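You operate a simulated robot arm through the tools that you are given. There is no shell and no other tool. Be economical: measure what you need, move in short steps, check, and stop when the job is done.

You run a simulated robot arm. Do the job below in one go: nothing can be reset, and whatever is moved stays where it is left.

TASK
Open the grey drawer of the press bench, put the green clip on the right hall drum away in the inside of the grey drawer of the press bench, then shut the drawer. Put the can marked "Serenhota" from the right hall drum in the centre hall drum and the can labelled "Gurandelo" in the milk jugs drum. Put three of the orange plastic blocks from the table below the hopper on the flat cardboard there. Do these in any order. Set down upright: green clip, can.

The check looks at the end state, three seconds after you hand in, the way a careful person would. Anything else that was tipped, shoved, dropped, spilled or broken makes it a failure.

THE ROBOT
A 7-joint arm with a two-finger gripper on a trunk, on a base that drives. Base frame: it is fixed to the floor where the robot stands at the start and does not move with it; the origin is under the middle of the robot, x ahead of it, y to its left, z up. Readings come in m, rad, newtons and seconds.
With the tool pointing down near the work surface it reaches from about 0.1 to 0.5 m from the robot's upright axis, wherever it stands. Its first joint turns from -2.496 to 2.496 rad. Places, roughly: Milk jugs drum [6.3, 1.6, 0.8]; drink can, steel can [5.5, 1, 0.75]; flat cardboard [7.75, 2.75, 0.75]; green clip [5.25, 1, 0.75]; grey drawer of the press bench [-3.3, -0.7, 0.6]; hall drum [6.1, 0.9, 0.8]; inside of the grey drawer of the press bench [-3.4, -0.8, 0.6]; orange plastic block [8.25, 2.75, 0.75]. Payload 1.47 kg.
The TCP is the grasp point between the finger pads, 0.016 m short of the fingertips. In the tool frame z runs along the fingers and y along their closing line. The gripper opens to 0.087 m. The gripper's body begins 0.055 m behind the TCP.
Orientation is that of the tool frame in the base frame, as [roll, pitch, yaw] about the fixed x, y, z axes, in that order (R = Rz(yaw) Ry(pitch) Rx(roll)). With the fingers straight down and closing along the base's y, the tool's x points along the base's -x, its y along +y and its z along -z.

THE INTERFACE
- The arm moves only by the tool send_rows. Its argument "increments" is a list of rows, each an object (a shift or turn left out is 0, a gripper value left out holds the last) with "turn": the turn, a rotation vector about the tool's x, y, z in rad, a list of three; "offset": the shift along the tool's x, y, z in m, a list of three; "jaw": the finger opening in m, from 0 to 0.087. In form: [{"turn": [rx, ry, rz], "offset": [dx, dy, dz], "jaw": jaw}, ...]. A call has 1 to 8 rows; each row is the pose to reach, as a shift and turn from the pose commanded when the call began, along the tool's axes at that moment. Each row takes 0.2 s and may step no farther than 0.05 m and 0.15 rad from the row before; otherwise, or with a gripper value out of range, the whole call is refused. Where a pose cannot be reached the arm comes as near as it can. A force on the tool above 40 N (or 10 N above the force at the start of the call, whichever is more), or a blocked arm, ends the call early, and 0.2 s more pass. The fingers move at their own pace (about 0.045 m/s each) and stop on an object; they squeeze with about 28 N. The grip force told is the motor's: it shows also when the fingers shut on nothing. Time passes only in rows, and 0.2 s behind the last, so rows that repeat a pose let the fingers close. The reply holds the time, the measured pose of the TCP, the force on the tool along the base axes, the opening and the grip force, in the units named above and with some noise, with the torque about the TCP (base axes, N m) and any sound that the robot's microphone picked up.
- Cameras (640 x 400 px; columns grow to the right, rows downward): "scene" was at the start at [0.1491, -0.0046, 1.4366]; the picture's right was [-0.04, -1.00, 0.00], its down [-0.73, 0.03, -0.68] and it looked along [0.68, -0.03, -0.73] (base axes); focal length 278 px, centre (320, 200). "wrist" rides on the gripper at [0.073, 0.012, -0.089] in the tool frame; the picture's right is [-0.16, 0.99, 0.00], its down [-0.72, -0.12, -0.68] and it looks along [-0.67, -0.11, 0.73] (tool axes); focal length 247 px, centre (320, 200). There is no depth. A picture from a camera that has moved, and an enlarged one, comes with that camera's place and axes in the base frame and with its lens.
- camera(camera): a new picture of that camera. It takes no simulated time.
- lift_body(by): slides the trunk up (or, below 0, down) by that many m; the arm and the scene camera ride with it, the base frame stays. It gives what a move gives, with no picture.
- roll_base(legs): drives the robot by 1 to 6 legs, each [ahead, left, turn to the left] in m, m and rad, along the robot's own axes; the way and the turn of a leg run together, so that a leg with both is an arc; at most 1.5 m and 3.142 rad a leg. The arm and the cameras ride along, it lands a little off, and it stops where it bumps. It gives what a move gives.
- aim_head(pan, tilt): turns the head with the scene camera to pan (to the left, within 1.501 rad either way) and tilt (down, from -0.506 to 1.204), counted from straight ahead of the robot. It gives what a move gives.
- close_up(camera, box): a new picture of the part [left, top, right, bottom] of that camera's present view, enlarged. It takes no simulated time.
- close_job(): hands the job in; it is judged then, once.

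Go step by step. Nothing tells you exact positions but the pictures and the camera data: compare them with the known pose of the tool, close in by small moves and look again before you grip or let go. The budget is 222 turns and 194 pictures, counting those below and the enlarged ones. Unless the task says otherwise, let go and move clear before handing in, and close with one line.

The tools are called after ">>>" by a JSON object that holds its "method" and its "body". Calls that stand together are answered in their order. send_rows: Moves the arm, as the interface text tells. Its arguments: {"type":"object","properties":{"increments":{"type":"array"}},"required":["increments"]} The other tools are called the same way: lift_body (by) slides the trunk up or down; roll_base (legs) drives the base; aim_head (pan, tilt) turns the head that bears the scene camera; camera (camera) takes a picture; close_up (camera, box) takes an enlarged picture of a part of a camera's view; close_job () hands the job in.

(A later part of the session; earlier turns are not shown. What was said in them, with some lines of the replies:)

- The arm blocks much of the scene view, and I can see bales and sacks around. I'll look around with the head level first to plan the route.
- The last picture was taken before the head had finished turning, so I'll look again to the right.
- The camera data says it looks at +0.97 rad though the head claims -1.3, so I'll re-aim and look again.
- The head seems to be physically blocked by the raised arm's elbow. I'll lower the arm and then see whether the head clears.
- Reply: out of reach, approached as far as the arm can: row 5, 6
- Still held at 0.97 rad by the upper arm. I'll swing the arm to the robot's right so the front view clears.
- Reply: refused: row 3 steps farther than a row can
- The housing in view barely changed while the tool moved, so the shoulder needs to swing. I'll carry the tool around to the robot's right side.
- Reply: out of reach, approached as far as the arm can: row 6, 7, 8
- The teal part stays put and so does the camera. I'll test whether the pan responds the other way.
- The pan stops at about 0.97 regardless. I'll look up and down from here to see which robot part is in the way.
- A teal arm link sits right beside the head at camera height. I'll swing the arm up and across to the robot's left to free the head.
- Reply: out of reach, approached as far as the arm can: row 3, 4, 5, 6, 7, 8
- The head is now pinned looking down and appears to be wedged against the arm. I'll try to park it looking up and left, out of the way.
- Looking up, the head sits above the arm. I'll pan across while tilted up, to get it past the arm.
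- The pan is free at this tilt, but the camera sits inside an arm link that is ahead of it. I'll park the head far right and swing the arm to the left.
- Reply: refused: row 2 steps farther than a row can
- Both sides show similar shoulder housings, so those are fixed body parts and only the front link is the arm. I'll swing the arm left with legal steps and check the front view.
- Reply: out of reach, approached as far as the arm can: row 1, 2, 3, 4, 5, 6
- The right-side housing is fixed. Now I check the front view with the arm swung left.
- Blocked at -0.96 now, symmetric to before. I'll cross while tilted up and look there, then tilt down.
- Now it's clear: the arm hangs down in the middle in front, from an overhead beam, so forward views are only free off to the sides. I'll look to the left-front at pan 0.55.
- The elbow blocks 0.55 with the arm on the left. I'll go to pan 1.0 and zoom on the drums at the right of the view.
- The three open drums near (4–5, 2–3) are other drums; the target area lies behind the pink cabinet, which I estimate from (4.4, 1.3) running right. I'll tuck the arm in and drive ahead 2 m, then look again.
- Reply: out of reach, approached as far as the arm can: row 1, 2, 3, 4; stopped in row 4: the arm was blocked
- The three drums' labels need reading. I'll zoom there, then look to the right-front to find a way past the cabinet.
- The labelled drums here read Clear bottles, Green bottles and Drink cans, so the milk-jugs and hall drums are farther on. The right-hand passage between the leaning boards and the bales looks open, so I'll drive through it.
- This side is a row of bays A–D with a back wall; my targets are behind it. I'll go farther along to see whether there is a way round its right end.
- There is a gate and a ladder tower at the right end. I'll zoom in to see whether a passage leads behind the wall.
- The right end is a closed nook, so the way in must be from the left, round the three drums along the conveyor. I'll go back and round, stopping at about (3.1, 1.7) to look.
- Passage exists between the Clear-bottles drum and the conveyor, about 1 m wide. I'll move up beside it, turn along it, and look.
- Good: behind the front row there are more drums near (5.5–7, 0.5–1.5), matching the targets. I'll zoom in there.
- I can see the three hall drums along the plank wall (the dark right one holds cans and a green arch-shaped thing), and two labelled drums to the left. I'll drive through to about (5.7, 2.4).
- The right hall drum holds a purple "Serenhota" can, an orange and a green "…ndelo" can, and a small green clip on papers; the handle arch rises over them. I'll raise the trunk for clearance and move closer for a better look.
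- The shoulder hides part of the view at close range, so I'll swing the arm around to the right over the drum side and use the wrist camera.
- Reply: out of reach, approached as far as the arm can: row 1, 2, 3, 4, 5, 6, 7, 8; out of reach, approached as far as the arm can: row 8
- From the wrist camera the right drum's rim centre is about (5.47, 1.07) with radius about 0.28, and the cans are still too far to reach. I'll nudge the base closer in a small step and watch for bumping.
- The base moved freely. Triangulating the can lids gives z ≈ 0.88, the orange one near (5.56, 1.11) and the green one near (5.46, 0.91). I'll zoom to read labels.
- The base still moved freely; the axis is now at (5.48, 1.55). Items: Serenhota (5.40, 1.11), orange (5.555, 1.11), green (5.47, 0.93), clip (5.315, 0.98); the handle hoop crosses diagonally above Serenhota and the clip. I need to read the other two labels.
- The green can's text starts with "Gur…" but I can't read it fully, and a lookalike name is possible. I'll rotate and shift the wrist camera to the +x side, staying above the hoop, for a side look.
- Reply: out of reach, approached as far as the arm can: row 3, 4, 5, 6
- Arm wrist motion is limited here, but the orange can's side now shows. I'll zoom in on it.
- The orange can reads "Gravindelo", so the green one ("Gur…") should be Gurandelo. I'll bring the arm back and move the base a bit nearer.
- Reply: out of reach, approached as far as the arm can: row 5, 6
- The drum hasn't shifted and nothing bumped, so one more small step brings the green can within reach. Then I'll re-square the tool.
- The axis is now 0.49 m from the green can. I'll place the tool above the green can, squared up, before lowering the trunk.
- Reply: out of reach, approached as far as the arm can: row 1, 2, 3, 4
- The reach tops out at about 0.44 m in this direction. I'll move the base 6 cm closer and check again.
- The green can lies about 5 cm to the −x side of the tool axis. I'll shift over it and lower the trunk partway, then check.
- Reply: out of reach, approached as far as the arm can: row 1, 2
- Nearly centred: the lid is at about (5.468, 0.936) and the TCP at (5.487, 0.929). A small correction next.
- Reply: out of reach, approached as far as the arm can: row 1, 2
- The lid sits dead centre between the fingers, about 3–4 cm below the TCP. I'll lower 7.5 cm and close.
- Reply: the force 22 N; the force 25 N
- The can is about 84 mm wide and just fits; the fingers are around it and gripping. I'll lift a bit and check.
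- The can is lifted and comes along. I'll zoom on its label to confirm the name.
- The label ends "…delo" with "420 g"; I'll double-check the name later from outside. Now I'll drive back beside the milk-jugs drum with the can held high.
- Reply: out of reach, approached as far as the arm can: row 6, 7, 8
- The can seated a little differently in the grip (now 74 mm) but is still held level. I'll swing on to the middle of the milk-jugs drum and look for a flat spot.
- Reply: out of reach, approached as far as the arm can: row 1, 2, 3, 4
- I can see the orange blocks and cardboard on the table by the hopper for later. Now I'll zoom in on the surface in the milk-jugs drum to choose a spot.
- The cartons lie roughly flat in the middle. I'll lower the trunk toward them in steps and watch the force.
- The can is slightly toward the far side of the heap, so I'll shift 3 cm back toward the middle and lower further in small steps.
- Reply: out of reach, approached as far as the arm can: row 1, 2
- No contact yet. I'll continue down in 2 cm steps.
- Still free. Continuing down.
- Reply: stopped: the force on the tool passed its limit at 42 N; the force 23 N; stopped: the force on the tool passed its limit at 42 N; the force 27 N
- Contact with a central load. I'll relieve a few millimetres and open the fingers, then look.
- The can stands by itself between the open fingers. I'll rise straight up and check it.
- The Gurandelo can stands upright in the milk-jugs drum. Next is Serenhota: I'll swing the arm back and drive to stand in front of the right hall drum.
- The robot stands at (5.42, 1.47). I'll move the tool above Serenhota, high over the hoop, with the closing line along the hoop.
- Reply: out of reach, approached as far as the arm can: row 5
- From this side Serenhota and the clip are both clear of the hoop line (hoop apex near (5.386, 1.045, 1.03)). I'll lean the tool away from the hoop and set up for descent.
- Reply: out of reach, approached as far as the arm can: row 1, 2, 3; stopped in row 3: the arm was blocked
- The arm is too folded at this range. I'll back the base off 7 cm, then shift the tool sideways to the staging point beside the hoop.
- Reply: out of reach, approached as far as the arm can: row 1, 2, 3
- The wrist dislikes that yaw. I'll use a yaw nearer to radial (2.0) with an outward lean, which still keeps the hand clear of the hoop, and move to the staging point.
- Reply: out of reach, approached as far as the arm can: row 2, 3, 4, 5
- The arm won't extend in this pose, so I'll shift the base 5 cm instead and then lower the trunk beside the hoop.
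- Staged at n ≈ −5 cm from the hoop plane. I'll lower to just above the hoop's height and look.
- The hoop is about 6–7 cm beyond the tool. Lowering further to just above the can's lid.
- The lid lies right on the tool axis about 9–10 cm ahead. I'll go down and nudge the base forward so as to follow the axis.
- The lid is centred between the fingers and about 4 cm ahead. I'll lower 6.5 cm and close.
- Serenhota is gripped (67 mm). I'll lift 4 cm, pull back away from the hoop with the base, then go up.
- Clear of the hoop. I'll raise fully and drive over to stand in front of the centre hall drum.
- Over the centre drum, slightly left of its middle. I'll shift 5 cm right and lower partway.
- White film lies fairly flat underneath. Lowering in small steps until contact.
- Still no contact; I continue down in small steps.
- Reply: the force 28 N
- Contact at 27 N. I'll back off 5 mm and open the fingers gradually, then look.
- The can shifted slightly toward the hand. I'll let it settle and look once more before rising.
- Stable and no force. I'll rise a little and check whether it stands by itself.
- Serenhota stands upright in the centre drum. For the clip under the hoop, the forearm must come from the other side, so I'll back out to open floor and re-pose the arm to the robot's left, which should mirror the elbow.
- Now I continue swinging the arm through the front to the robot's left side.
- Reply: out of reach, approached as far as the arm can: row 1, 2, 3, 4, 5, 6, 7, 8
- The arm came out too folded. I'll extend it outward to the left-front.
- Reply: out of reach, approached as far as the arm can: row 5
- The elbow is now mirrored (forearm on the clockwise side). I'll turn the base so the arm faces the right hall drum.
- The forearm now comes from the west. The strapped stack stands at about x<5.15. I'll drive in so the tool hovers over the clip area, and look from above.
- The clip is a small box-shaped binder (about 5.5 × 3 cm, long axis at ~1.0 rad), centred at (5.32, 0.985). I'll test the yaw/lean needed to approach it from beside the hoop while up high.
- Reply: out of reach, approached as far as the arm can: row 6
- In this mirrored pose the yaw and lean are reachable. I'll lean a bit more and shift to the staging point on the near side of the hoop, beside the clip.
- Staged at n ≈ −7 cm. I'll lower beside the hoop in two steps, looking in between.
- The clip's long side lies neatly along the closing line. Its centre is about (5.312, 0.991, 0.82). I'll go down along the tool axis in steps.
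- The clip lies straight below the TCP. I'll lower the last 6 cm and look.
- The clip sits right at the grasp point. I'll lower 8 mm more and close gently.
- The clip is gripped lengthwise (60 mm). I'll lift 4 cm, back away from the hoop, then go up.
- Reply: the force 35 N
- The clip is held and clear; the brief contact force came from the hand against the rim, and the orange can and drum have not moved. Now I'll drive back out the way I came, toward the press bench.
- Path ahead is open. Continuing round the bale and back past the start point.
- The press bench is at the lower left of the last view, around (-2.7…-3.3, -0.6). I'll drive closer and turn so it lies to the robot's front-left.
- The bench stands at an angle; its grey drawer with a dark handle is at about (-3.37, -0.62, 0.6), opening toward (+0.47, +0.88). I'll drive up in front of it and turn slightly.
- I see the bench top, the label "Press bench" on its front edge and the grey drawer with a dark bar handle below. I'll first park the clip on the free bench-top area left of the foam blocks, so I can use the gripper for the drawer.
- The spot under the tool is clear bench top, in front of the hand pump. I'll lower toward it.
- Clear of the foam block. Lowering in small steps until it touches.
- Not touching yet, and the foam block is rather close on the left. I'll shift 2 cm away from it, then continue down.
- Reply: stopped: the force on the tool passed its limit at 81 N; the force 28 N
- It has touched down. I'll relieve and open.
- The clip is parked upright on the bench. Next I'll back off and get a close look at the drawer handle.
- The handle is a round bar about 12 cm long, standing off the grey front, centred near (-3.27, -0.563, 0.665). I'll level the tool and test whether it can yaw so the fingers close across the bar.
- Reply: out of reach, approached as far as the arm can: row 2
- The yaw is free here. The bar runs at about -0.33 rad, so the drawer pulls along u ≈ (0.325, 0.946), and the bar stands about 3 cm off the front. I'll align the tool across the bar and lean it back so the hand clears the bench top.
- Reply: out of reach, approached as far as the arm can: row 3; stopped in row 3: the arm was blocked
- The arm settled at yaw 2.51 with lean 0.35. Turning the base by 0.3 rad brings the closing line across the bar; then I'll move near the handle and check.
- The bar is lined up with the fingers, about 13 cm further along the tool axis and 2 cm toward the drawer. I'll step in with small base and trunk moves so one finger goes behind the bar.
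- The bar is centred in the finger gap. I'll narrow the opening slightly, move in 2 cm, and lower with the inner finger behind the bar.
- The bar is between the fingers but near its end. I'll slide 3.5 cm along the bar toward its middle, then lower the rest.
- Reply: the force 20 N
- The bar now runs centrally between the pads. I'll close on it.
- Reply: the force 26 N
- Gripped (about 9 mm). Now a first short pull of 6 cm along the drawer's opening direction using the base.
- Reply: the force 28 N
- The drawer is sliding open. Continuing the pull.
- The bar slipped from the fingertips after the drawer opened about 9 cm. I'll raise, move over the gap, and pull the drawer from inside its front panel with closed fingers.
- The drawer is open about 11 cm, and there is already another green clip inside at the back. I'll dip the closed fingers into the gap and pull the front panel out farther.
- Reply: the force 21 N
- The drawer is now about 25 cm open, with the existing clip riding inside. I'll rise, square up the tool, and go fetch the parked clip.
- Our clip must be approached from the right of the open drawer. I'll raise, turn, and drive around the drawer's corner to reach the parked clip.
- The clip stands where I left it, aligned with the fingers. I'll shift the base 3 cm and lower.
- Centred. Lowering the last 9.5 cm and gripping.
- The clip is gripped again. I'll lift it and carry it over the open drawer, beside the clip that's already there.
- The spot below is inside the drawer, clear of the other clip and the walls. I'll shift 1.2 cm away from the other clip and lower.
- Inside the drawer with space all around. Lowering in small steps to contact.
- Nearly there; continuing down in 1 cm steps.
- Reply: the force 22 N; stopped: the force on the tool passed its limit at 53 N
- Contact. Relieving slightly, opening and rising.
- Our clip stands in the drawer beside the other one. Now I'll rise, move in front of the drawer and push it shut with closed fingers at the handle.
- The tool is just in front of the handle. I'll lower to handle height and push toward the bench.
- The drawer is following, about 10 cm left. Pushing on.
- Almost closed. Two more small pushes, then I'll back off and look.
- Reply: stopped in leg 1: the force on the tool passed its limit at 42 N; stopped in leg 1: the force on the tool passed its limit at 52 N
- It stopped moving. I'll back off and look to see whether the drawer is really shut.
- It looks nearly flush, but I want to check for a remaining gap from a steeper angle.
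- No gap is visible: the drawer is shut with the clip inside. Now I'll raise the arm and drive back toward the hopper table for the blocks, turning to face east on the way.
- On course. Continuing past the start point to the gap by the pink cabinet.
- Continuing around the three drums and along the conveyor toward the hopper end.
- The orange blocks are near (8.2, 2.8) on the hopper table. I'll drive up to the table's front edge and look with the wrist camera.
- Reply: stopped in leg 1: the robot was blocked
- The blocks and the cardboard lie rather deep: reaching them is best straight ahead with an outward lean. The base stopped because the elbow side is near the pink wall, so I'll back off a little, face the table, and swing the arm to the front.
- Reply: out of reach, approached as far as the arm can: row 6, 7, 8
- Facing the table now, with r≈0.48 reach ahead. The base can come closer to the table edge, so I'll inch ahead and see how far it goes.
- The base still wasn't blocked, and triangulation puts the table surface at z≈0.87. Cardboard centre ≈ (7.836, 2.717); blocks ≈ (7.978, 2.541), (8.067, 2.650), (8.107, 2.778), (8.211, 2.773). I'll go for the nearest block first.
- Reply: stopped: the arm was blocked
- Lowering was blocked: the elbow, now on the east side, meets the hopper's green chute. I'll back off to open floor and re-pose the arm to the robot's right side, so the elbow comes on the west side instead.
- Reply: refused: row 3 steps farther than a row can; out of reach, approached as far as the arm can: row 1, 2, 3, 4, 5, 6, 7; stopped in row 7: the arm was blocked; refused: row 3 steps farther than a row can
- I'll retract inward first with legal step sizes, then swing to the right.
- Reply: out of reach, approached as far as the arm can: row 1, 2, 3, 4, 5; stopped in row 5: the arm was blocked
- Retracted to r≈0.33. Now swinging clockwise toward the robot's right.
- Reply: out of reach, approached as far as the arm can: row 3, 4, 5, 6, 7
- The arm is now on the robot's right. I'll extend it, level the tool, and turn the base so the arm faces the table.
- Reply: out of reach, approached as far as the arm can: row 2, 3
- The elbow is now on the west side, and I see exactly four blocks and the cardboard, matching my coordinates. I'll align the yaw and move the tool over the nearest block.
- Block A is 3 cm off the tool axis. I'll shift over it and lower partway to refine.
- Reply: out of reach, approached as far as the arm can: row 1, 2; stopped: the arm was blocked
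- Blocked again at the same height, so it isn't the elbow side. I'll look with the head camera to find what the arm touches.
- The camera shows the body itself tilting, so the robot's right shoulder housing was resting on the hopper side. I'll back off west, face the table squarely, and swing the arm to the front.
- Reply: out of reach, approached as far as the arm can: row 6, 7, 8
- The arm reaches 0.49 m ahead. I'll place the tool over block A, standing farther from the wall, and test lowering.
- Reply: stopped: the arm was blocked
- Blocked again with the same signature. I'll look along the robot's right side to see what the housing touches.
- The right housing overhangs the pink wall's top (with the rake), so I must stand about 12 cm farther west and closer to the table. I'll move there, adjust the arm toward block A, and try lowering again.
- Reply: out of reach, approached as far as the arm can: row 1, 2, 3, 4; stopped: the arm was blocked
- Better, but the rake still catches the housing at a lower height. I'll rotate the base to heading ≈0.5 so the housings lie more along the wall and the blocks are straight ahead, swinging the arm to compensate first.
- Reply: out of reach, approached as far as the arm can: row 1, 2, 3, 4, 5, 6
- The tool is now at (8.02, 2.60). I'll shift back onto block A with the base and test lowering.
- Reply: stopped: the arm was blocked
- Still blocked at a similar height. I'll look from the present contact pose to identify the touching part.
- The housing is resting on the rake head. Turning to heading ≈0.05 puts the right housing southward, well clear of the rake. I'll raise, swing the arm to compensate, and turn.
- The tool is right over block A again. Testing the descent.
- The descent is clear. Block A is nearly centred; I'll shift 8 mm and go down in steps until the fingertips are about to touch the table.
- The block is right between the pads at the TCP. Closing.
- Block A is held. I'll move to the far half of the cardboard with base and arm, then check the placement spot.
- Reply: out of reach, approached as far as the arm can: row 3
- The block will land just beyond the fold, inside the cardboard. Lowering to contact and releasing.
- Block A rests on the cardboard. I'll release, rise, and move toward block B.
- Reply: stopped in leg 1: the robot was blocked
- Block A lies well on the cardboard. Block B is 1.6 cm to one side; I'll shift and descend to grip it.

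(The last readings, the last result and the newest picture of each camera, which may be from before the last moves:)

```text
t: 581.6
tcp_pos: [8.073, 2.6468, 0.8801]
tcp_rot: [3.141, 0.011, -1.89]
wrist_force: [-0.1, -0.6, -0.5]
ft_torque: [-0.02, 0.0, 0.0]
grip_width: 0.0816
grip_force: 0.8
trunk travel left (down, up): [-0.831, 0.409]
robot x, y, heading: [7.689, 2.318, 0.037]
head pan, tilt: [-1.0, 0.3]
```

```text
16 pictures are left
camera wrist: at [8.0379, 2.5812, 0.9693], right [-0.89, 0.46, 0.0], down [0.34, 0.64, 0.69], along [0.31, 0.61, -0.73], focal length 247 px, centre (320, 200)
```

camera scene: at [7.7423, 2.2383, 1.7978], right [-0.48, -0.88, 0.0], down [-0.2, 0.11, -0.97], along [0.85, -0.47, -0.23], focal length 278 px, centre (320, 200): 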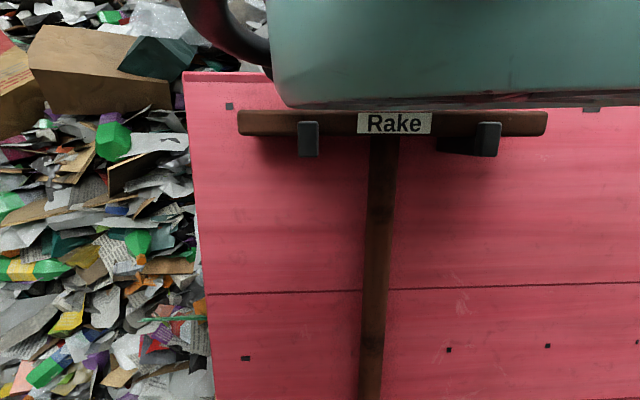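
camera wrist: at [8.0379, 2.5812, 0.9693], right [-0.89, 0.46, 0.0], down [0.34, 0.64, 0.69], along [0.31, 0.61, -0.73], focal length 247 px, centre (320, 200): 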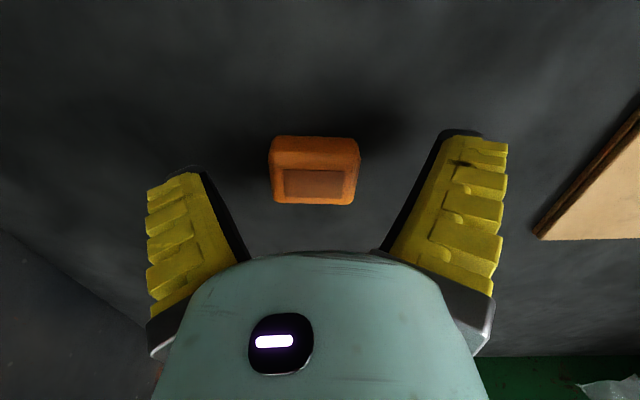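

Aligned. I'll grip block B, lift, and carry it to the near-right area of the cardboard.

>>> {"method": "lift_body", "body": {"by": -0.006}}

>>> {"method": "send_rows", "body": {"increments": [{"jaw": 0.06}, {"jaw": 0.045}, {"jaw": 0.03}, {"jaw": 0.025}, {"jaw": 0.025}]}}

>>> {"method": "lift_body", "body": {"by": 0.1}}

>>> {"method": "roll_base", "body": {"legs": [[-0.205, 0.006, 0]]}}

>>> {"method": "camera", "body": {"camera": "wrist"}}

```text
t: 582.1
tcp_pos: [8.0734, 2.6478, 0.8749]
tcp_rot: [3.141, 0.01, -1.89]
wrist_force: [0.4, -0.4, -0.7]
ft_torque: [-0.01, 0.03, -0.02]
grip_width: 0.0815
grip_force: 1.0
trunk travel left (down, up): [-0.825, 0.415]
robot x, y, heading: [7.6915, 2.3145, 0.031]
head pan, tilt: [-1.0, 0.3]
```

```text
t: 583.3
tcp_pos: [8.0714, 2.647, 0.874]
tcp_rot: [3.139, 0.012, -1.89]
wrist_force: [-1.3, -1.4, 6.4]
ft_torque: [-0.06, 0.0, -0.12]
grip_width: 0.0447
grip_force: 28.2
trunk travel left (down, up): [-0.825, 0.415]
robot x, y, heading: [7.6896, 2.3186, 0.033]
head pan, tilt: [-1.0, 0.3]
```

```text
t: 584.6
tcp_pos: [8.0723, 2.6466, 0.9751]
tcp_rot: [3.14, 0.011, -1.888]
wrist_force: [0.0, -0.5, -1.5]
ft_torque: [0.01, -0.02, -0.01]
grip_width: 0.0401
grip_force: 28.0
trunk travel left (down, up): [-0.925, 0.315]
robot x, y, heading: [7.6861, 2.3174, 0.032]
head pan, tilt: [-1.0, 0.3]
```

```text
t: 586.3
tcp_pos: [7.8705, 2.6464, 0.9734]
tcp_rot: [3.139, 0.009, -1.891]
wrist_force: [0.5, -0.3, -0.9]
ft_torque: [-0.01, -0.02, -0.04]
grip_width: 0.0397
grip_force: 28.1
trunk travel left (down, up): [-0.925, 0.315]
robot x, y, heading: [7.4864, 2.3149, 0.033]
head pan, tilt: [-1.0, 0.3]
```

```text
15 pictures are left
camera wrist: at [7.8366, 2.58, 1.0632], right [-0.89, 0.46, 0.0], down [0.34, 0.64, 0.69], along [0.32, 0.61, -0.73], focal length 247 px, centre (320, 200)
```

wrist: 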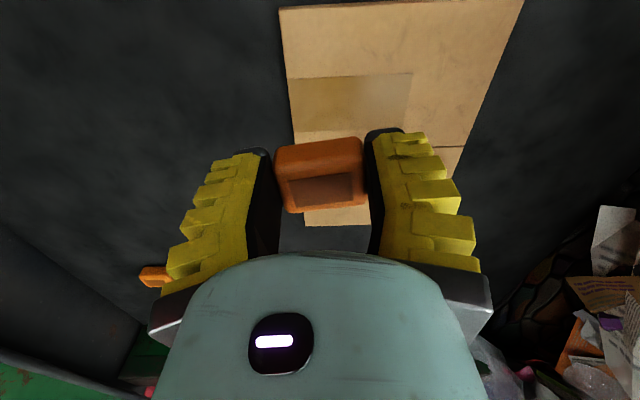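

It would land right at the cardboard's edge, so I'll shift 2 cm inward, then lower and release with a modest opening.

>>> {"method": "send_rows", "body": {"increments": [{"offset": [0, 0.02, 0]}]}}

>>> {"method": "lift_body", "body": {"by": -0.09}}

>>> {"method": "lift_body", "body": {"by": -0.006}}

>>> {"method": "send_rows", "body": {"increments": [{"jaw": 0.05}, {"jaw": 0.06}, {"jaw": 0.06}]}}

>>> {"method": "lift_body", "body": {"by": 0.12}}

>>> {"method": "camera", "body": {"camera": "wrist"}}

```text
t: 586.7
tcp_pos: [7.8518, 2.6519, 0.9746]
tcp_rot: [3.141, 0.011, -1.892]
wrist_force: [-0.2, -1.2, -0.8]
ft_torque: [0.02, 0.03, 0.01]
grip_width: 0.0399
grip_force: 28.3
trunk travel left (down, up): [-0.925, 0.315]
robot x, y, heading: [7.4868, 2.3188, 0.032]
head pan, tilt: [-1.0, 0.3]
```

```text
t: 587.9
tcp_pos: [7.8521, 2.6521, 0.8849]
tcp_rot: [3.139, 0.011, -1.894]
wrist_force: [-2.5, -3.0, 8.5]
ft_torque: [0.0, -0.01, 0.02]
grip_width: 0.0419
grip_force: 27.9
trunk travel left (down, up): [-0.835, 0.405]
robot x, y, heading: [7.4884, 2.3175, 0.035]
head pan, tilt: [-1.0, 0.3]
```

```text
t: 588.5
tcp_pos: [7.8528, 2.6541, 0.8796]
tcp_rot: [3.141, 0.015, -1.891]
wrist_force: [-1.9, -1.4, 15.5]
ft_torque: [0.02, 0.05, 0.03]
grip_width: 0.0432
grip_force: 28.1
trunk travel left (down, up): [-0.829, 0.411]
robot x, y, heading: [7.4853, 2.319, 0.029]
head pan, tilt: [-1.0, 0.3]
```

```text
t: 589.3
tcp_pos: [7.8514, 2.6525, 0.8774]
tcp_rot: [3.141, 0.012, -1.891]
wrist_force: [-0.3, -0.7, -0.5]
ft_torque: [0.0, 0.0, -0.01]
grip_width: 0.0647
grip_force: 3.5
trunk travel left (down, up): [-0.829, 0.411]
robot x, y, heading: [7.4843, 2.318, 0.026]
head pan, tilt: [-1.0, 0.3]
```

```text
t: 590.8
tcp_pos: [7.8513, 2.6519, 0.9981]
tcp_rot: [3.142, 0.01, -1.892]
wrist_force: [0.2, -0.2, -0.9]
ft_torque: [-0.01, -0.01, 0.0]
grip_width: 0.0647
grip_force: 3.3
trunk travel left (down, up): [-0.949, 0.291]
robot x, y, heading: [7.4832, 2.3153, 0.03]
head pan, tilt: [-1.0, 0.3]
```

```text
14 pictures are left
camera wrist: at [7.8174, 2.5861, 1.0869], right [-0.89, 0.46, 0.0], down [0.34, 0.64, 0.69], along [0.32, 0.61, -0.73], focal length 247 px, centre (320, 200)
```

wrist: 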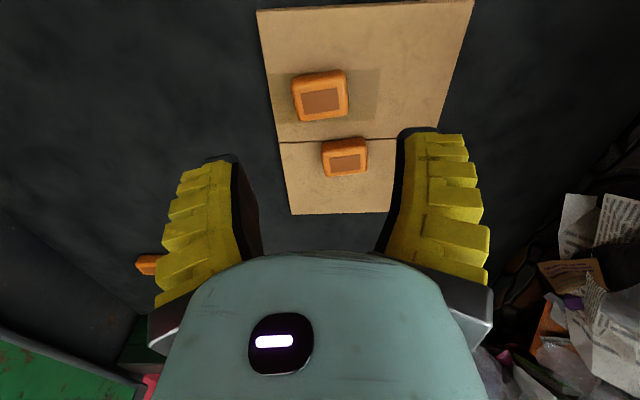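

Two blocks are on the cardboard with room for a third. Block C is deeper (r≈0.61), so I'll drive up, reduce the yaw, and lean the tool outward to extend the reach.

>>> {"method": "roll_base", "body": {"legs": [[0.2, 0.004, 0]]}}

>>> {"method": "send_rows", "body": {"increments": [{"turn": [0, 0, 0.15], "jaw": 0.08}, {"turn": [0, 0, 0.3]}]}}

>>> {"method": "send_rows", "body": {"increments": [{"turn": [0.024, -0.117, 0]}, {"turn": [0.048, -0.235, 0]}, {"turn": [0.072, -0.353, 0]}, {"turn": [0.096, -0.47, 0]}, {"turn": [0.12, -0.588, 0]}]}}

```text
t: 592.4
tcp_pos: [8.0501, 2.6611, 0.9981]
tcp_rot: [3.14, 0.011, -1.892]
wrist_force: [-0.2, 0.7, -1.2]
ft_torque: [0.02, 0.03, -0.05]
grip_width: 0.0647
grip_force: 3.4
trunk travel left (down, up): [-0.949, 0.291]
robot x, y, heading: [7.683, 2.3265, 0.028]
head pan, tilt: [-1.0, 0.3]
```

```text
t: 593.0
tcp_pos: [8.0523, 2.6629, 0.9979]
tcp_rot: [3.135, 0.01, -2.144]
wrist_force: [-0.1, -0.2, 0.4]
ft_torque: [0.0, 0.0, 0.02]
grip_width: 0.0819
grip_force: 1.6
out of reach, approached as far as the arm can: row 2
trunk travel left (down, up): [-0.949, 0.291]
robot x, y, heading: [7.6884, 2.3276, 0.031]
head pan, tilt: [-1.0, 0.3]
```

```text
t: 594.0
tcp_pos: [8.1277, 2.6231, 0.9979]
tcp_rot: [-3.037, 0.448, -2.329]
wrist_force: [-0.2, 0.8, 0.1]
ft_torque: [0.01, 0.01, 0.01]
grip_width: 0.0818
grip_force: 1.5
out of reach, approached as far as the arm can: row 5
trunk travel left (down, up): [-0.949, 0.291]
robot x, y, heading: [7.689, 2.3252, 0.03]
head pan, tilt: [-1.0, 0.3]
stopped in row 5: the arm was blocked; the commanded pose is now the measured one
```

Lean of about 0.45 was reached. Now I'll try swinging/extending toward block C while still high.

>>> {"method": "send_rows", "body": {"increments": [{"offset": [-0.02, 0.032, 0.007]}, {"offset": [-0.041, 0.064, 0.013]}, {"offset": [-0.062, 0.097, 0.02]}, {"offset": [-0.083, 0.129, 0.026]}]}}

>>> {"method": "camera", "body": {"camera": "wrist"}}

```text
t: 595.0
tcp_pos: [8.0962, 2.7396, 1.007]
tcp_rot: [-3.042, 0.447, -2.33]
wrist_force: [0.0, -0.2, -0.8]
ft_torque: [-0.06, 0.0, -0.03]
grip_width: 0.0814
grip_force: 1.4
out of reach, approached as far as the arm can: row 3, 4
trunk travel left (down, up): [-0.949, 0.291]
robot x, y, heading: [7.6863, 2.3269, 0.028]
head pan, tilt: [-1.0, 0.3]
```

```text
13 pictures are left
camera wrist: at [8.0093, 2.6794, 1.0543], right [-0.59, 0.81, -0.02], down [0.28, 0.23, 0.93], along [0.76, 0.54, -0.36], focal length 247 px, centre (320, 200)
```

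wrist: 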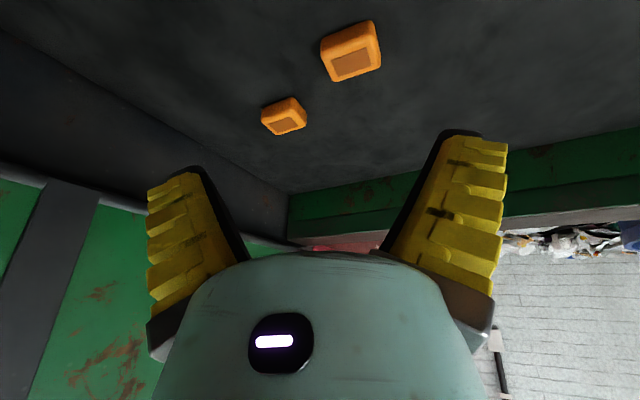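

I'm 4 cm short. The arm reaches farther when working higher relative to the trunk, so I'll raise and extend the arm, then lower the trunk correspondingly.

>>> {"method": "send_rows", "body": {"increments": [{"offset": [-0.0285, 0.002, -0.031]}, {"offset": [-0.057, 0.004, -0.062]}, {"offset": [-0.0855, 0.0063, -0.0932]}]}}

>>> {"method": "lift_body", "body": {"by": -0.16}}

>>> {"method": "camera", "body": {"camera": "wrist"}}

```text
t: 595.8
tcp_pos: [8.1122, 2.7776, 1.1282]
tcp_rot: [-3.042, 0.448, -2.326]
wrist_force: [-0.2, -1.4, 0.4]
ft_torque: [0.01, -0.06, 0.0]
grip_width: 0.0815
grip_force: 0.8
trunk travel left (down, up): [-0.949, 0.291]
robot x, y, heading: [7.6876, 2.3267, 0.028]
head pan, tilt: [-1.0, 0.3]
```

```text
t: 597.6
tcp_pos: [8.1114, 2.7768, 0.969]
tcp_rot: [-3.039, 0.449, -2.328]
wrist_force: [-1.1, 0.3, 0.4]
ft_torque: [-0.02, 0.03, -0.05]
grip_width: 0.0816
grip_force: 1.3
trunk travel left (down, up): [-0.789, 0.451]
robot x, y, heading: [7.685, 2.3284, 0.031]
head pan, tilt: [-1.0, 0.3]
```

```text
12 pictures are left
camera wrist: at [8.0253, 2.7171, 1.0156], right [-0.59, 0.81, -0.02], down [0.28, 0.23, 0.93], along [0.76, 0.54, -0.36], focal length 247 px, centre (320, 200)
```

wrist: 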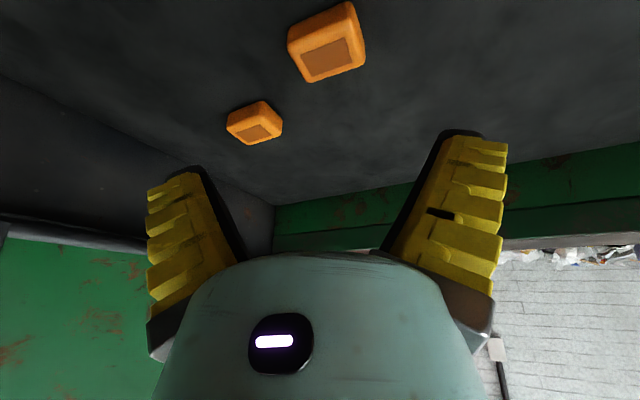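

The tool is right above block C. I'll lower to gripping height and close.

>>> {"method": "lift_body", "body": {"by": -0.083}}

>>> {"method": "camera", "body": {"camera": "wrist"}}

```text
t: 598.8
tcp_pos: [8.1114, 2.7774, 0.8848]
tcp_rot: [-3.042, 0.448, -2.33]
wrist_force: [0.1, 0.0, 0.1]
ft_torque: [0.01, -0.01, 0.01]
grip_width: 0.0818
grip_force: 0.5
trunk travel left (down, up): [-0.706, 0.534]
robot x, y, heading: [7.6887, 2.3263, 0.029]
head pan, tilt: [-1.0, 0.3]
```

```text
11 pictures are left
camera wrist: at [8.0254, 2.7172, 0.9327], right [-0.59, 0.81, -0.02], down [0.28, 0.22, 0.93], along [0.76, 0.54, -0.36], focal length 247 px, centre (320, 200)
```

wrist: 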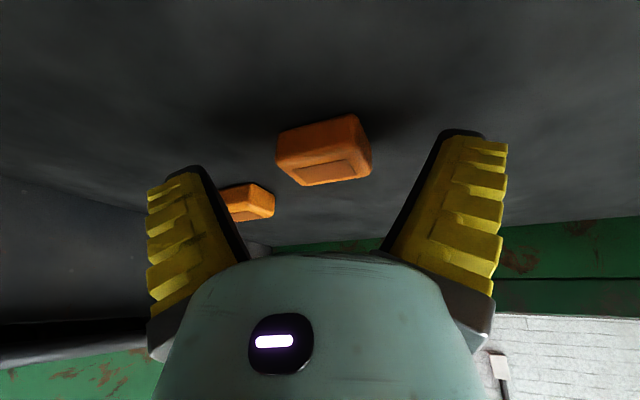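

Block C is slightly toward the robot from the pads' centre; I'll move 1.3 cm inward, close, and lift.

>>> {"method": "send_rows", "body": {"increments": [{"offset": [0.013, 0, 0]}, {"offset": [0.013, 0, 0], "jaw": 0.06}, {"offset": [0.013, 0, 0], "jaw": 0.045}, {"offset": [0.013, 0, 0], "jaw": 0.03}, {"offset": [0.013, 0, 0], "jaw": 0.025}, {"offset": [0.013, 0, 0], "jaw": 0.025}]}}

>>> {"method": "lift_body", "body": {"by": 0.1}}

>>> {"method": "camera", "body": {"camera": "wrist"}}

```text
t: 600.2
tcp_pos: [8.1042, 2.7739, 0.8813]
tcp_rot: [-3.045, 0.453, -2.326]
wrist_force: [-2.0, 2.8, 10.9]
ft_torque: [-0.04, -0.27, 0.04]
grip_width: 0.0302
grip_force: 7.6
trunk travel left (down, up): [-0.706, 0.534]
robot x, y, heading: [7.6882, 2.3215, 0.028]
head pan, tilt: [-1.0, 0.3]
```

```text
t: 601.6
tcp_pos: [8.1048, 2.7684, 0.9793]
tcp_rot: [-3.039, 0.447, -2.329]
wrist_force: [0.1, 0.3, -0.6]
ft_torque: [0.02, -0.01, 0.01]
grip_width: 0.0313
grip_force: 4.9
trunk travel left (down, up): [-0.806, 0.434]
robot x, y, heading: [7.6857, 2.3263, 0.025]
head pan, tilt: [-1.0, 0.3]
```

```text
10 pictures are left
camera wrist: at [8.0178, 2.7087, 1.0266], right [-0.59, 0.81, -0.02], down [0.28, 0.23, 0.93], along [0.76, 0.54, -0.36], focal length 247 px, centre (320, 200)
```

wrist: 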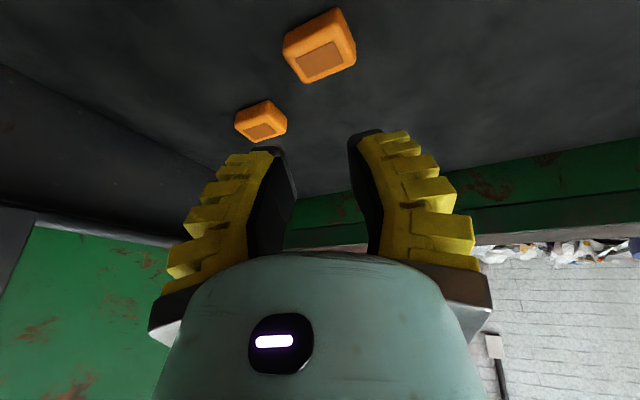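

The fingers slid off because they were a bit too high. I'll reopen, go down until the fingertips just touch the table, and grip again.

>>> {"method": "send_rows", "body": {"increments": [{"offset": [-0.004, -0.004, 0], "jaw": 0.06}, {"offset": [-0.008, -0.006, 0], "jaw": 0.08}, {"offset": [-0.008, -0.006, 0], "jaw": 0.08}]}}

>>> {"method": "lift_body", "body": {"by": -0.1}}

>>> {"method": "lift_body", "body": {"by": -0.006}}

>>> {"method": "camera", "body": {"camera": "wrist"}}

```text
t: 602.4
tcp_pos: [8.1141, 2.7716, 0.9846]
tcp_rot: [-3.041, 0.447, -2.329]
wrist_force: [-0.9, -0.5, 0.2]
ft_torque: [0.0, 0.01, -0.01]
grip_width: 0.0815
grip_force: 0.9
trunk travel left (down, up): [-0.806, 0.434]
robot x, y, heading: [7.6877, 2.3235, 0.034]
head pan, tilt: [-1.0, 0.3]
```

```text
t: 603.7
tcp_pos: [8.113, 2.7715, 0.8831]
tcp_rot: [-3.041, 0.448, -2.328]
wrist_force: [-0.6, -0.7, 0.0]
ft_torque: [-0.01, -0.03, -0.02]
grip_width: 0.0815
grip_force: 1.2
trunk travel left (down, up): [-0.706, 0.534]
robot x, y, heading: [7.684, 2.3206, 0.029]
head pan, tilt: [-1.0, 0.3]
```

```text
t: 604.2
tcp_pos: [8.1138, 2.7703, 0.8784]
tcp_rot: [-3.04, 0.449, -2.328]
wrist_force: [0.0, 0.0, -0.4]
ft_torque: [0.01, -0.03, -0.05]
grip_width: 0.0818
grip_force: 1.1
trunk travel left (down, up): [-0.7, 0.54]
robot x, y, heading: [7.6847, 2.3277, 0.03]
head pan, tilt: [-1.0, 0.3]
```

```text
9 pictures are left
camera wrist: at [8.0269, 2.7103, 0.9254], right [-0.59, 0.81, -0.02], down [0.28, 0.22, 0.93], along [0.76, 0.54, -0.36], focal length 247 px, centre (320, 200)
```

wrist: 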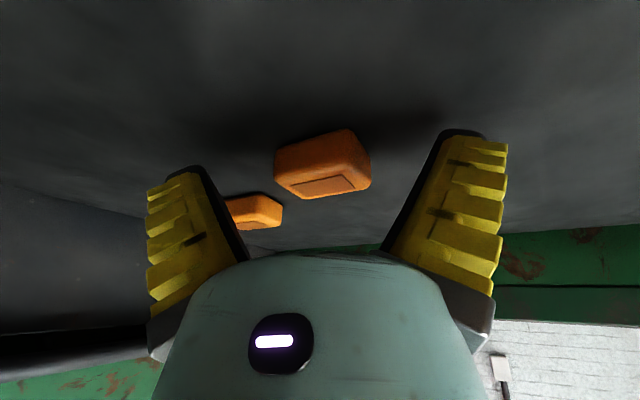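

Still no table contact; I'll go a few millimetres lower and then close.

>>> {"method": "lift_body", "body": {"by": -0.005}}

>>> {"method": "lift_body", "body": {"by": -0.004}}

>>> {"method": "send_rows", "body": {"increments": [{"jaw": 0.06}, {"jaw": 0.045}, {"jaw": 0.03}, {"jaw": 0.02}, {"jaw": 0.02}]}}

```text
t: 604.8
tcp_pos: [8.1124, 2.7703, 0.8727]
tcp_rot: [-3.04, 0.45, -2.329]
wrist_force: [-1.5, 0.3, 0.0]
ft_torque: [0.01, -0.02, 0.0]
grip_width: 0.0817
grip_force: 1.3
trunk travel left (down, up): [-0.695, 0.545]
robot x, y, heading: [7.6882, 2.3286, 0.03]
head pan, tilt: [-1.0, 0.3]
```

```text
t: 605.3
tcp_pos: [8.114, 2.7703, 0.8683]
tcp_rot: [-3.04, 0.448, -2.329]
wrist_force: [-0.3, -0.1, 0.2]
ft_torque: [0.02, 0.01, 0.01]
grip_width: 0.0816
grip_force: 0.8
trunk travel left (down, up): [-0.691, 0.549]
robot x, y, heading: [7.6849, 2.3263, 0.03]
head pan, tilt: [-1.0, 0.3]
```

```text
t: 606.5
tcp_pos: [8.1048, 2.779, 0.8712]
tcp_rot: [-3.055, 0.456, -2.325]
wrist_force: [-21.6, -1.2, 38.1]
ft_torque: [1.12, 1.31, 0.56]
grip_width: 0.0435
grip_force: 21.6
trunk travel left (down, up): [-0.691, 0.549]
robot x, y, heading: [7.6908, 2.3243, 0.031]
head pan, tilt: [-1.0, 0.3]
```

Gripped at 43 mm. Lifting and checking.

>>> {"method": "lift_body", "body": {"by": 0.1}}

>>> {"method": "camera", "body": {"camera": "wrist"}}

```text
t: 607.8
tcp_pos: [8.1126, 2.7713, 0.9686]
tcp_rot: [-3.039, 0.447, -2.33]
wrist_force: [0.0, 0.7, -0.1]
ft_torque: [0.02, 0.03, 0.01]
grip_width: 0.0369
grip_force: 27.7
trunk travel left (down, up): [-0.791, 0.449]
robot x, y, heading: [7.6878, 2.3214, 0.027]
head pan, tilt: [-1.0, 0.3]
```

```text
8 pictures are left
camera wrist: at [8.0267, 2.7099, 1.0161], right [-0.59, 0.81, -0.02], down [0.28, 0.23, 0.93], along [0.76, 0.54, -0.36], focal length 247 px, centre (320, 200)
```

wrist: 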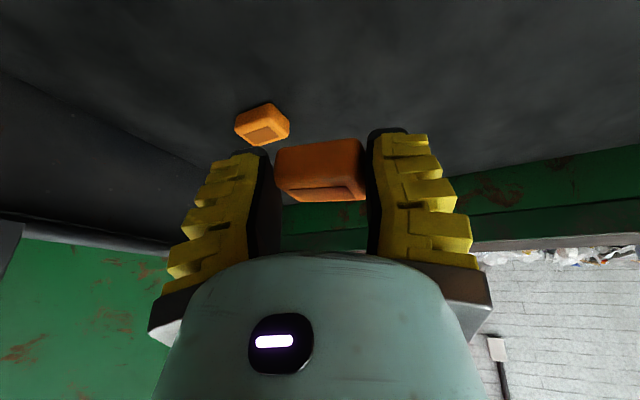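

Block C is held, and block D was not disturbed. I'll carry it to the free near-left... (west) part of the cardboard.

>>> {"method": "roll_base", "body": {"legs": [[-0.33, -0.087, 0]]}}

>>> {"method": "camera", "body": {"camera": "wrist"}}

```text
t: 610.0
tcp_pos: [7.7869, 2.6764, 0.9686]
tcp_rot: [-3.042, 0.448, -2.321]
wrist_force: [0.3, -0.3, -0.6]
ft_torque: [0.02, 0.03, 0.0]
grip_width: 0.0365
grip_force: 28.0
trunk travel left (down, up): [-0.791, 0.449]
robot x, y, heading: [7.3617, 2.2334, 0.035]
head pan, tilt: [-1.0, 0.3]
```

```text
7 pictures are left
camera wrist: at [7.7016, 2.615, 1.0163], right [-0.59, 0.81, -0.02], down [0.28, 0.23, 0.93], along [0.76, 0.55, -0.36], focal length 247 px, centre (320, 200)
```

wrist: 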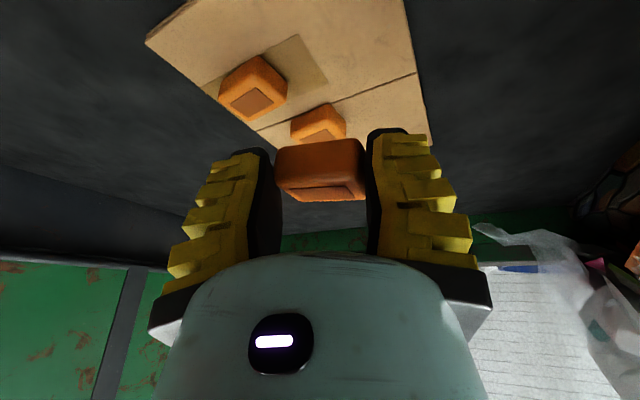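

The landing spot is free, but close to block B on the finger side. I'll shift 1.2 cm further away, then lower to contact.

>>> {"method": "send_rows", "body": {"increments": [{"offset": [0, 0.013, 0]}]}}

>>> {"method": "lift_body", "body": {"by": -0.085}}

>>> {"method": "lift_body", "body": {"by": -0.006}}

>>> {"method": "lift_body", "body": {"by": -0.004}}

```text
t: 610.5
tcp_pos: [7.7802, 2.6858, 0.9662]
tcp_rot: [-3.039, 0.448, -2.321]
wrist_force: [-0.2, 0.9, -0.9]
ft_torque: [0.04, 0.0, -0.01]
grip_width: 0.0364
grip_force: 27.9
trunk travel left (down, up): [-0.791, 0.449]
robot x, y, heading: [7.3624, 2.23, 0.04]
head pan, tilt: [-1.0, 0.3]
```

```text
t: 611.7
tcp_pos: [7.7793, 2.6879, 0.8835]
tcp_rot: [-3.041, 0.451, -2.322]
wrist_force: [0.6, 1.6, 6.6]
ft_torque: [0.08, -0.25, 0.03]
grip_width: 0.0373
grip_force: 27.6
trunk travel left (down, up): [-0.706, 0.534]
robot x, y, heading: [7.3631, 2.2257, 0.038]
head pan, tilt: [-1.0, 0.3]
```

```text
t: 612.1
tcp_pos: [7.7804, 2.6896, 0.8802]
tcp_rot: [-3.045, 0.457, -2.322]
wrist_force: [-0.3, -5.4, 15.1]
ft_torque: [0.13, 0.15, 0.14]
grip_width: 0.0393
grip_force: 28.0
trunk travel left (down, up): [-0.702, 0.538]
robot x, y, heading: [7.3645, 2.2289, 0.036]
head pan, tilt: [-1.0, 0.3]
stopped: the force on the tool passed its limit at 45 N (the readings are from after the stop); the commanded pose is now the measured one
```

```text
t: 612.5
tcp_pos: [7.778, 2.6898, 0.8811]
tcp_rot: [-3.047, 0.457, -2.324]
wrist_force: [-0.5, -5.6, 16.8]
ft_torque: [0.16, 0.23, 0.15]
grip_width: 0.0395
grip_force: 27.8
trunk travel left (down, up): [-0.7, 0.54]
robot x, y, heading: [7.3636, 2.2263, 0.037]
head pan, tilt: [-1.0, 0.3]
stopped: the force on the tool passed its limit at 46 N (the readings are from after the stop); the commanded pose is now the measured one
```

Contact made. I'll relieve slightly, open modestly, rise and look.

>>> {"method": "lift_body", "body": {"by": 0.004}}

>>> {"method": "send_rows", "body": {"increments": [{"jaw": 0.043}, {"jaw": 0.05}, {"jaw": 0.05}]}}

>>> {"method": "lift_body", "body": {"by": 0.12}}

>>> {"method": "camera", "body": {"camera": "wrist"}}

```text
t: 613.0
tcp_pos: [7.7778, 2.6878, 0.8826]
tcp_rot: [-3.045, 0.452, -2.321]
wrist_force: [-0.1, 0.9, -0.5]
ft_torque: [-0.03, 0.0, 0.01]
grip_width: 0.0389
grip_force: 27.9
trunk travel left (down, up): [-0.704, 0.536]
robot x, y, heading: [7.3609, 2.2274, 0.032]
head pan, tilt: [-1.0, 0.3]
```

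```text
t: 613.8
tcp_pos: [7.7779, 2.6888, 0.8839]
tcp_rot: [-3.045, 0.453, -2.324]
wrist_force: [0.3, -0.2, -0.7]
ft_torque: [0.01, 0.0, 0.0]
grip_width: 0.0553
grip_force: 3.9
trunk travel left (down, up): [-0.704, 0.536]
robot x, y, heading: [7.3622, 2.2287, 0.034]
head pan, tilt: [-1.0, 0.3]
```

```text
t: 615.3
tcp_pos: [7.7787, 2.6887, 1.0039]
tcp_rot: [-3.046, 0.454, -2.322]
wrist_force: [-0.4, -0.3, -0.3]
ft_torque: [-0.01, 0.02, -0.01]
grip_width: 0.0553
grip_force: 3.1
trunk travel left (down, up): [-0.824, 0.416]
robot x, y, heading: [7.3638, 2.2297, 0.035]
head pan, tilt: [-1.0, 0.3]
```

```text
6 pictures are left
camera wrist: at [7.692, 2.6263, 1.0505], right [-0.59, 0.81, -0.02], down [0.27, 0.22, 0.94], along [0.76, 0.55, -0.35], focal length 247 px, centre (320, 200)
```

wrist: 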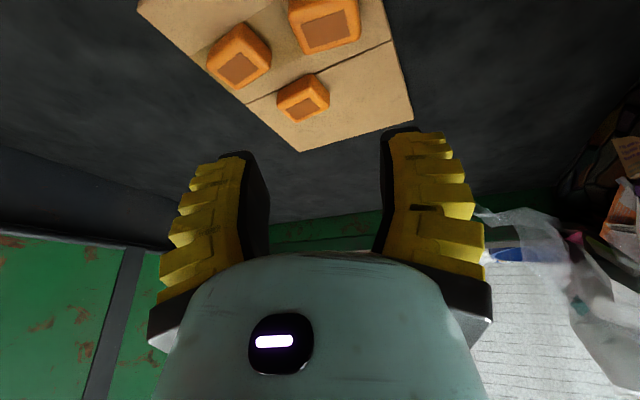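

All three blocks lie on the cardboard. I'll rise, back away from the table, and turn to verify the cans from a distance, including the Gurandelo label.

>>> {"method": "lift_body", "body": {"by": 0.22}}

>>> {"method": "roll_base", "body": {"legs": [[-0.3, -0.1, 0], [0, 0, -1.6]]}}

>>> {"method": "aim_head", "body": {"pan": -1.0, "tilt": 0.4}}

>>> {"method": "camera", "body": {"camera": "scene"}}

```text
t: 617.6
tcp_pos: [7.7765, 2.6885, 1.2234]
tcp_rot: [-3.045, 0.453, -2.322]
wrist_force: [0.5, 0.3, -0.7]
ft_torque: [0.02, -0.01, 0.04]
grip_width: 0.0553
grip_force: 4.4
trunk travel left (down, up): [-1.044, 0.196]
robot x, y, heading: [7.3626, 2.2307, 0.035]
head pan, tilt: [-1.0, 0.3]
```

```text
t: 623.7
tcp_pos: [7.5089, 1.684, 1.2235]
tcp_rot: [-3.045, 0.453, 2.344]
wrist_force: [0.9, 0.3, -0.3]
ft_torque: [-0.01, 0.04, 0.01]
grip_width: 0.0556
grip_force: 4.0
trunk travel left (down, up): [-1.044, 0.196]
robot x, y, heading: [7.0713, 2.1197, -1.586]
head pan, tilt: [-1.0, 0.3]
```

```text
t: 624.4
tcp_pos: [7.5083, 1.6846, 1.2237]
tcp_rot: [-3.046, 0.454, 2.344]
wrist_force: [-0.2, -0.1, 0.5]
ft_torque: [-0.01, 0.03, 0.02]
grip_width: 0.0552
grip_force: 3.8
trunk travel left (down, up): [-1.044, 0.196]
robot x, y, heading: [7.0659, 2.1212, -1.581]
head pan, tilt: [-1.0, 0.4]
```

```text
5 pictures are left
camera scene: at [6.9895, 1.9995, 1.7426], right [-0.53, 0.85, 0.0], down [0.33, 0.21, -0.92], along [-0.78, -0.49, -0.39], focal length 278 px, centre (320, 200)
```

scene: 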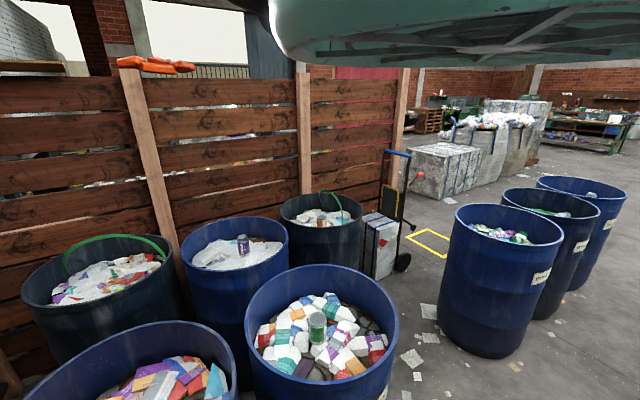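

>>> {"method": "close_up", "body": {"camera": "scene", "box": [225, 190, 375, 380]}}

>>> {"method": "close_up", "body": {"camera": "scene", "box": [300, 300, 335, 350]}}

```text
2.11 times, centred on (300, 285) of scene
camera zoom: at [6.9895, 1.9995, 1.7426], right [-0.53, 0.85, 0.0], down [0.33, 0.21, -0.92], along [-0.78, -0.49, -0.39], focal length 584 px, centre (362, 21)
```

zoom: 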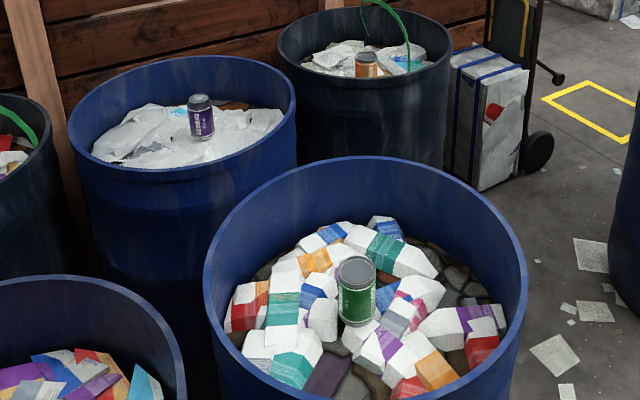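

```text
8.00 times, centred on (318, 325) of scene
camera zoom: at [6.9895, 1.9995, 1.7426], right [-0.53, 0.85, 0.0], down [0.33, 0.21, -0.92], along [-0.78, -0.49, -0.39], focal length 2221 px, centre (340, -800)
```

zoom: 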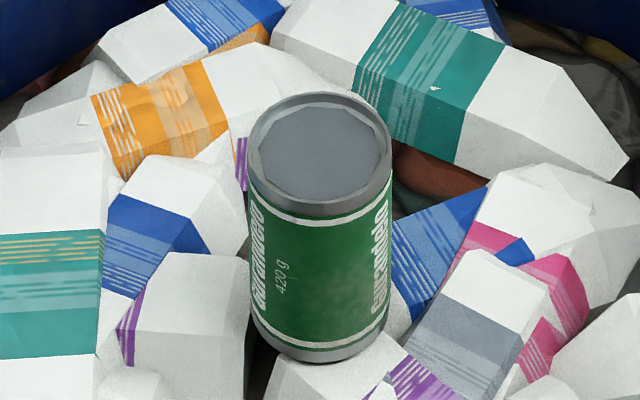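

The green can reads "Gurandelo" and stands upright in the milk-jugs drum. Serenhota stands upright in the centre drum, and everything else I can see looks undisturbed. The gripper is empty and clear, so I hand in.

>>> {"method": "close_job", "body": {}}

```text
The job is handed in.
```

I've handed the job in with every part done. The green clip is in the shut grey drawer of the press bench. The "Serenhota" can is upright in the centre hall drum and the "Gurandelo" can is upright in the milk jugs drum. Three orange blocks are on the flat cardboard.
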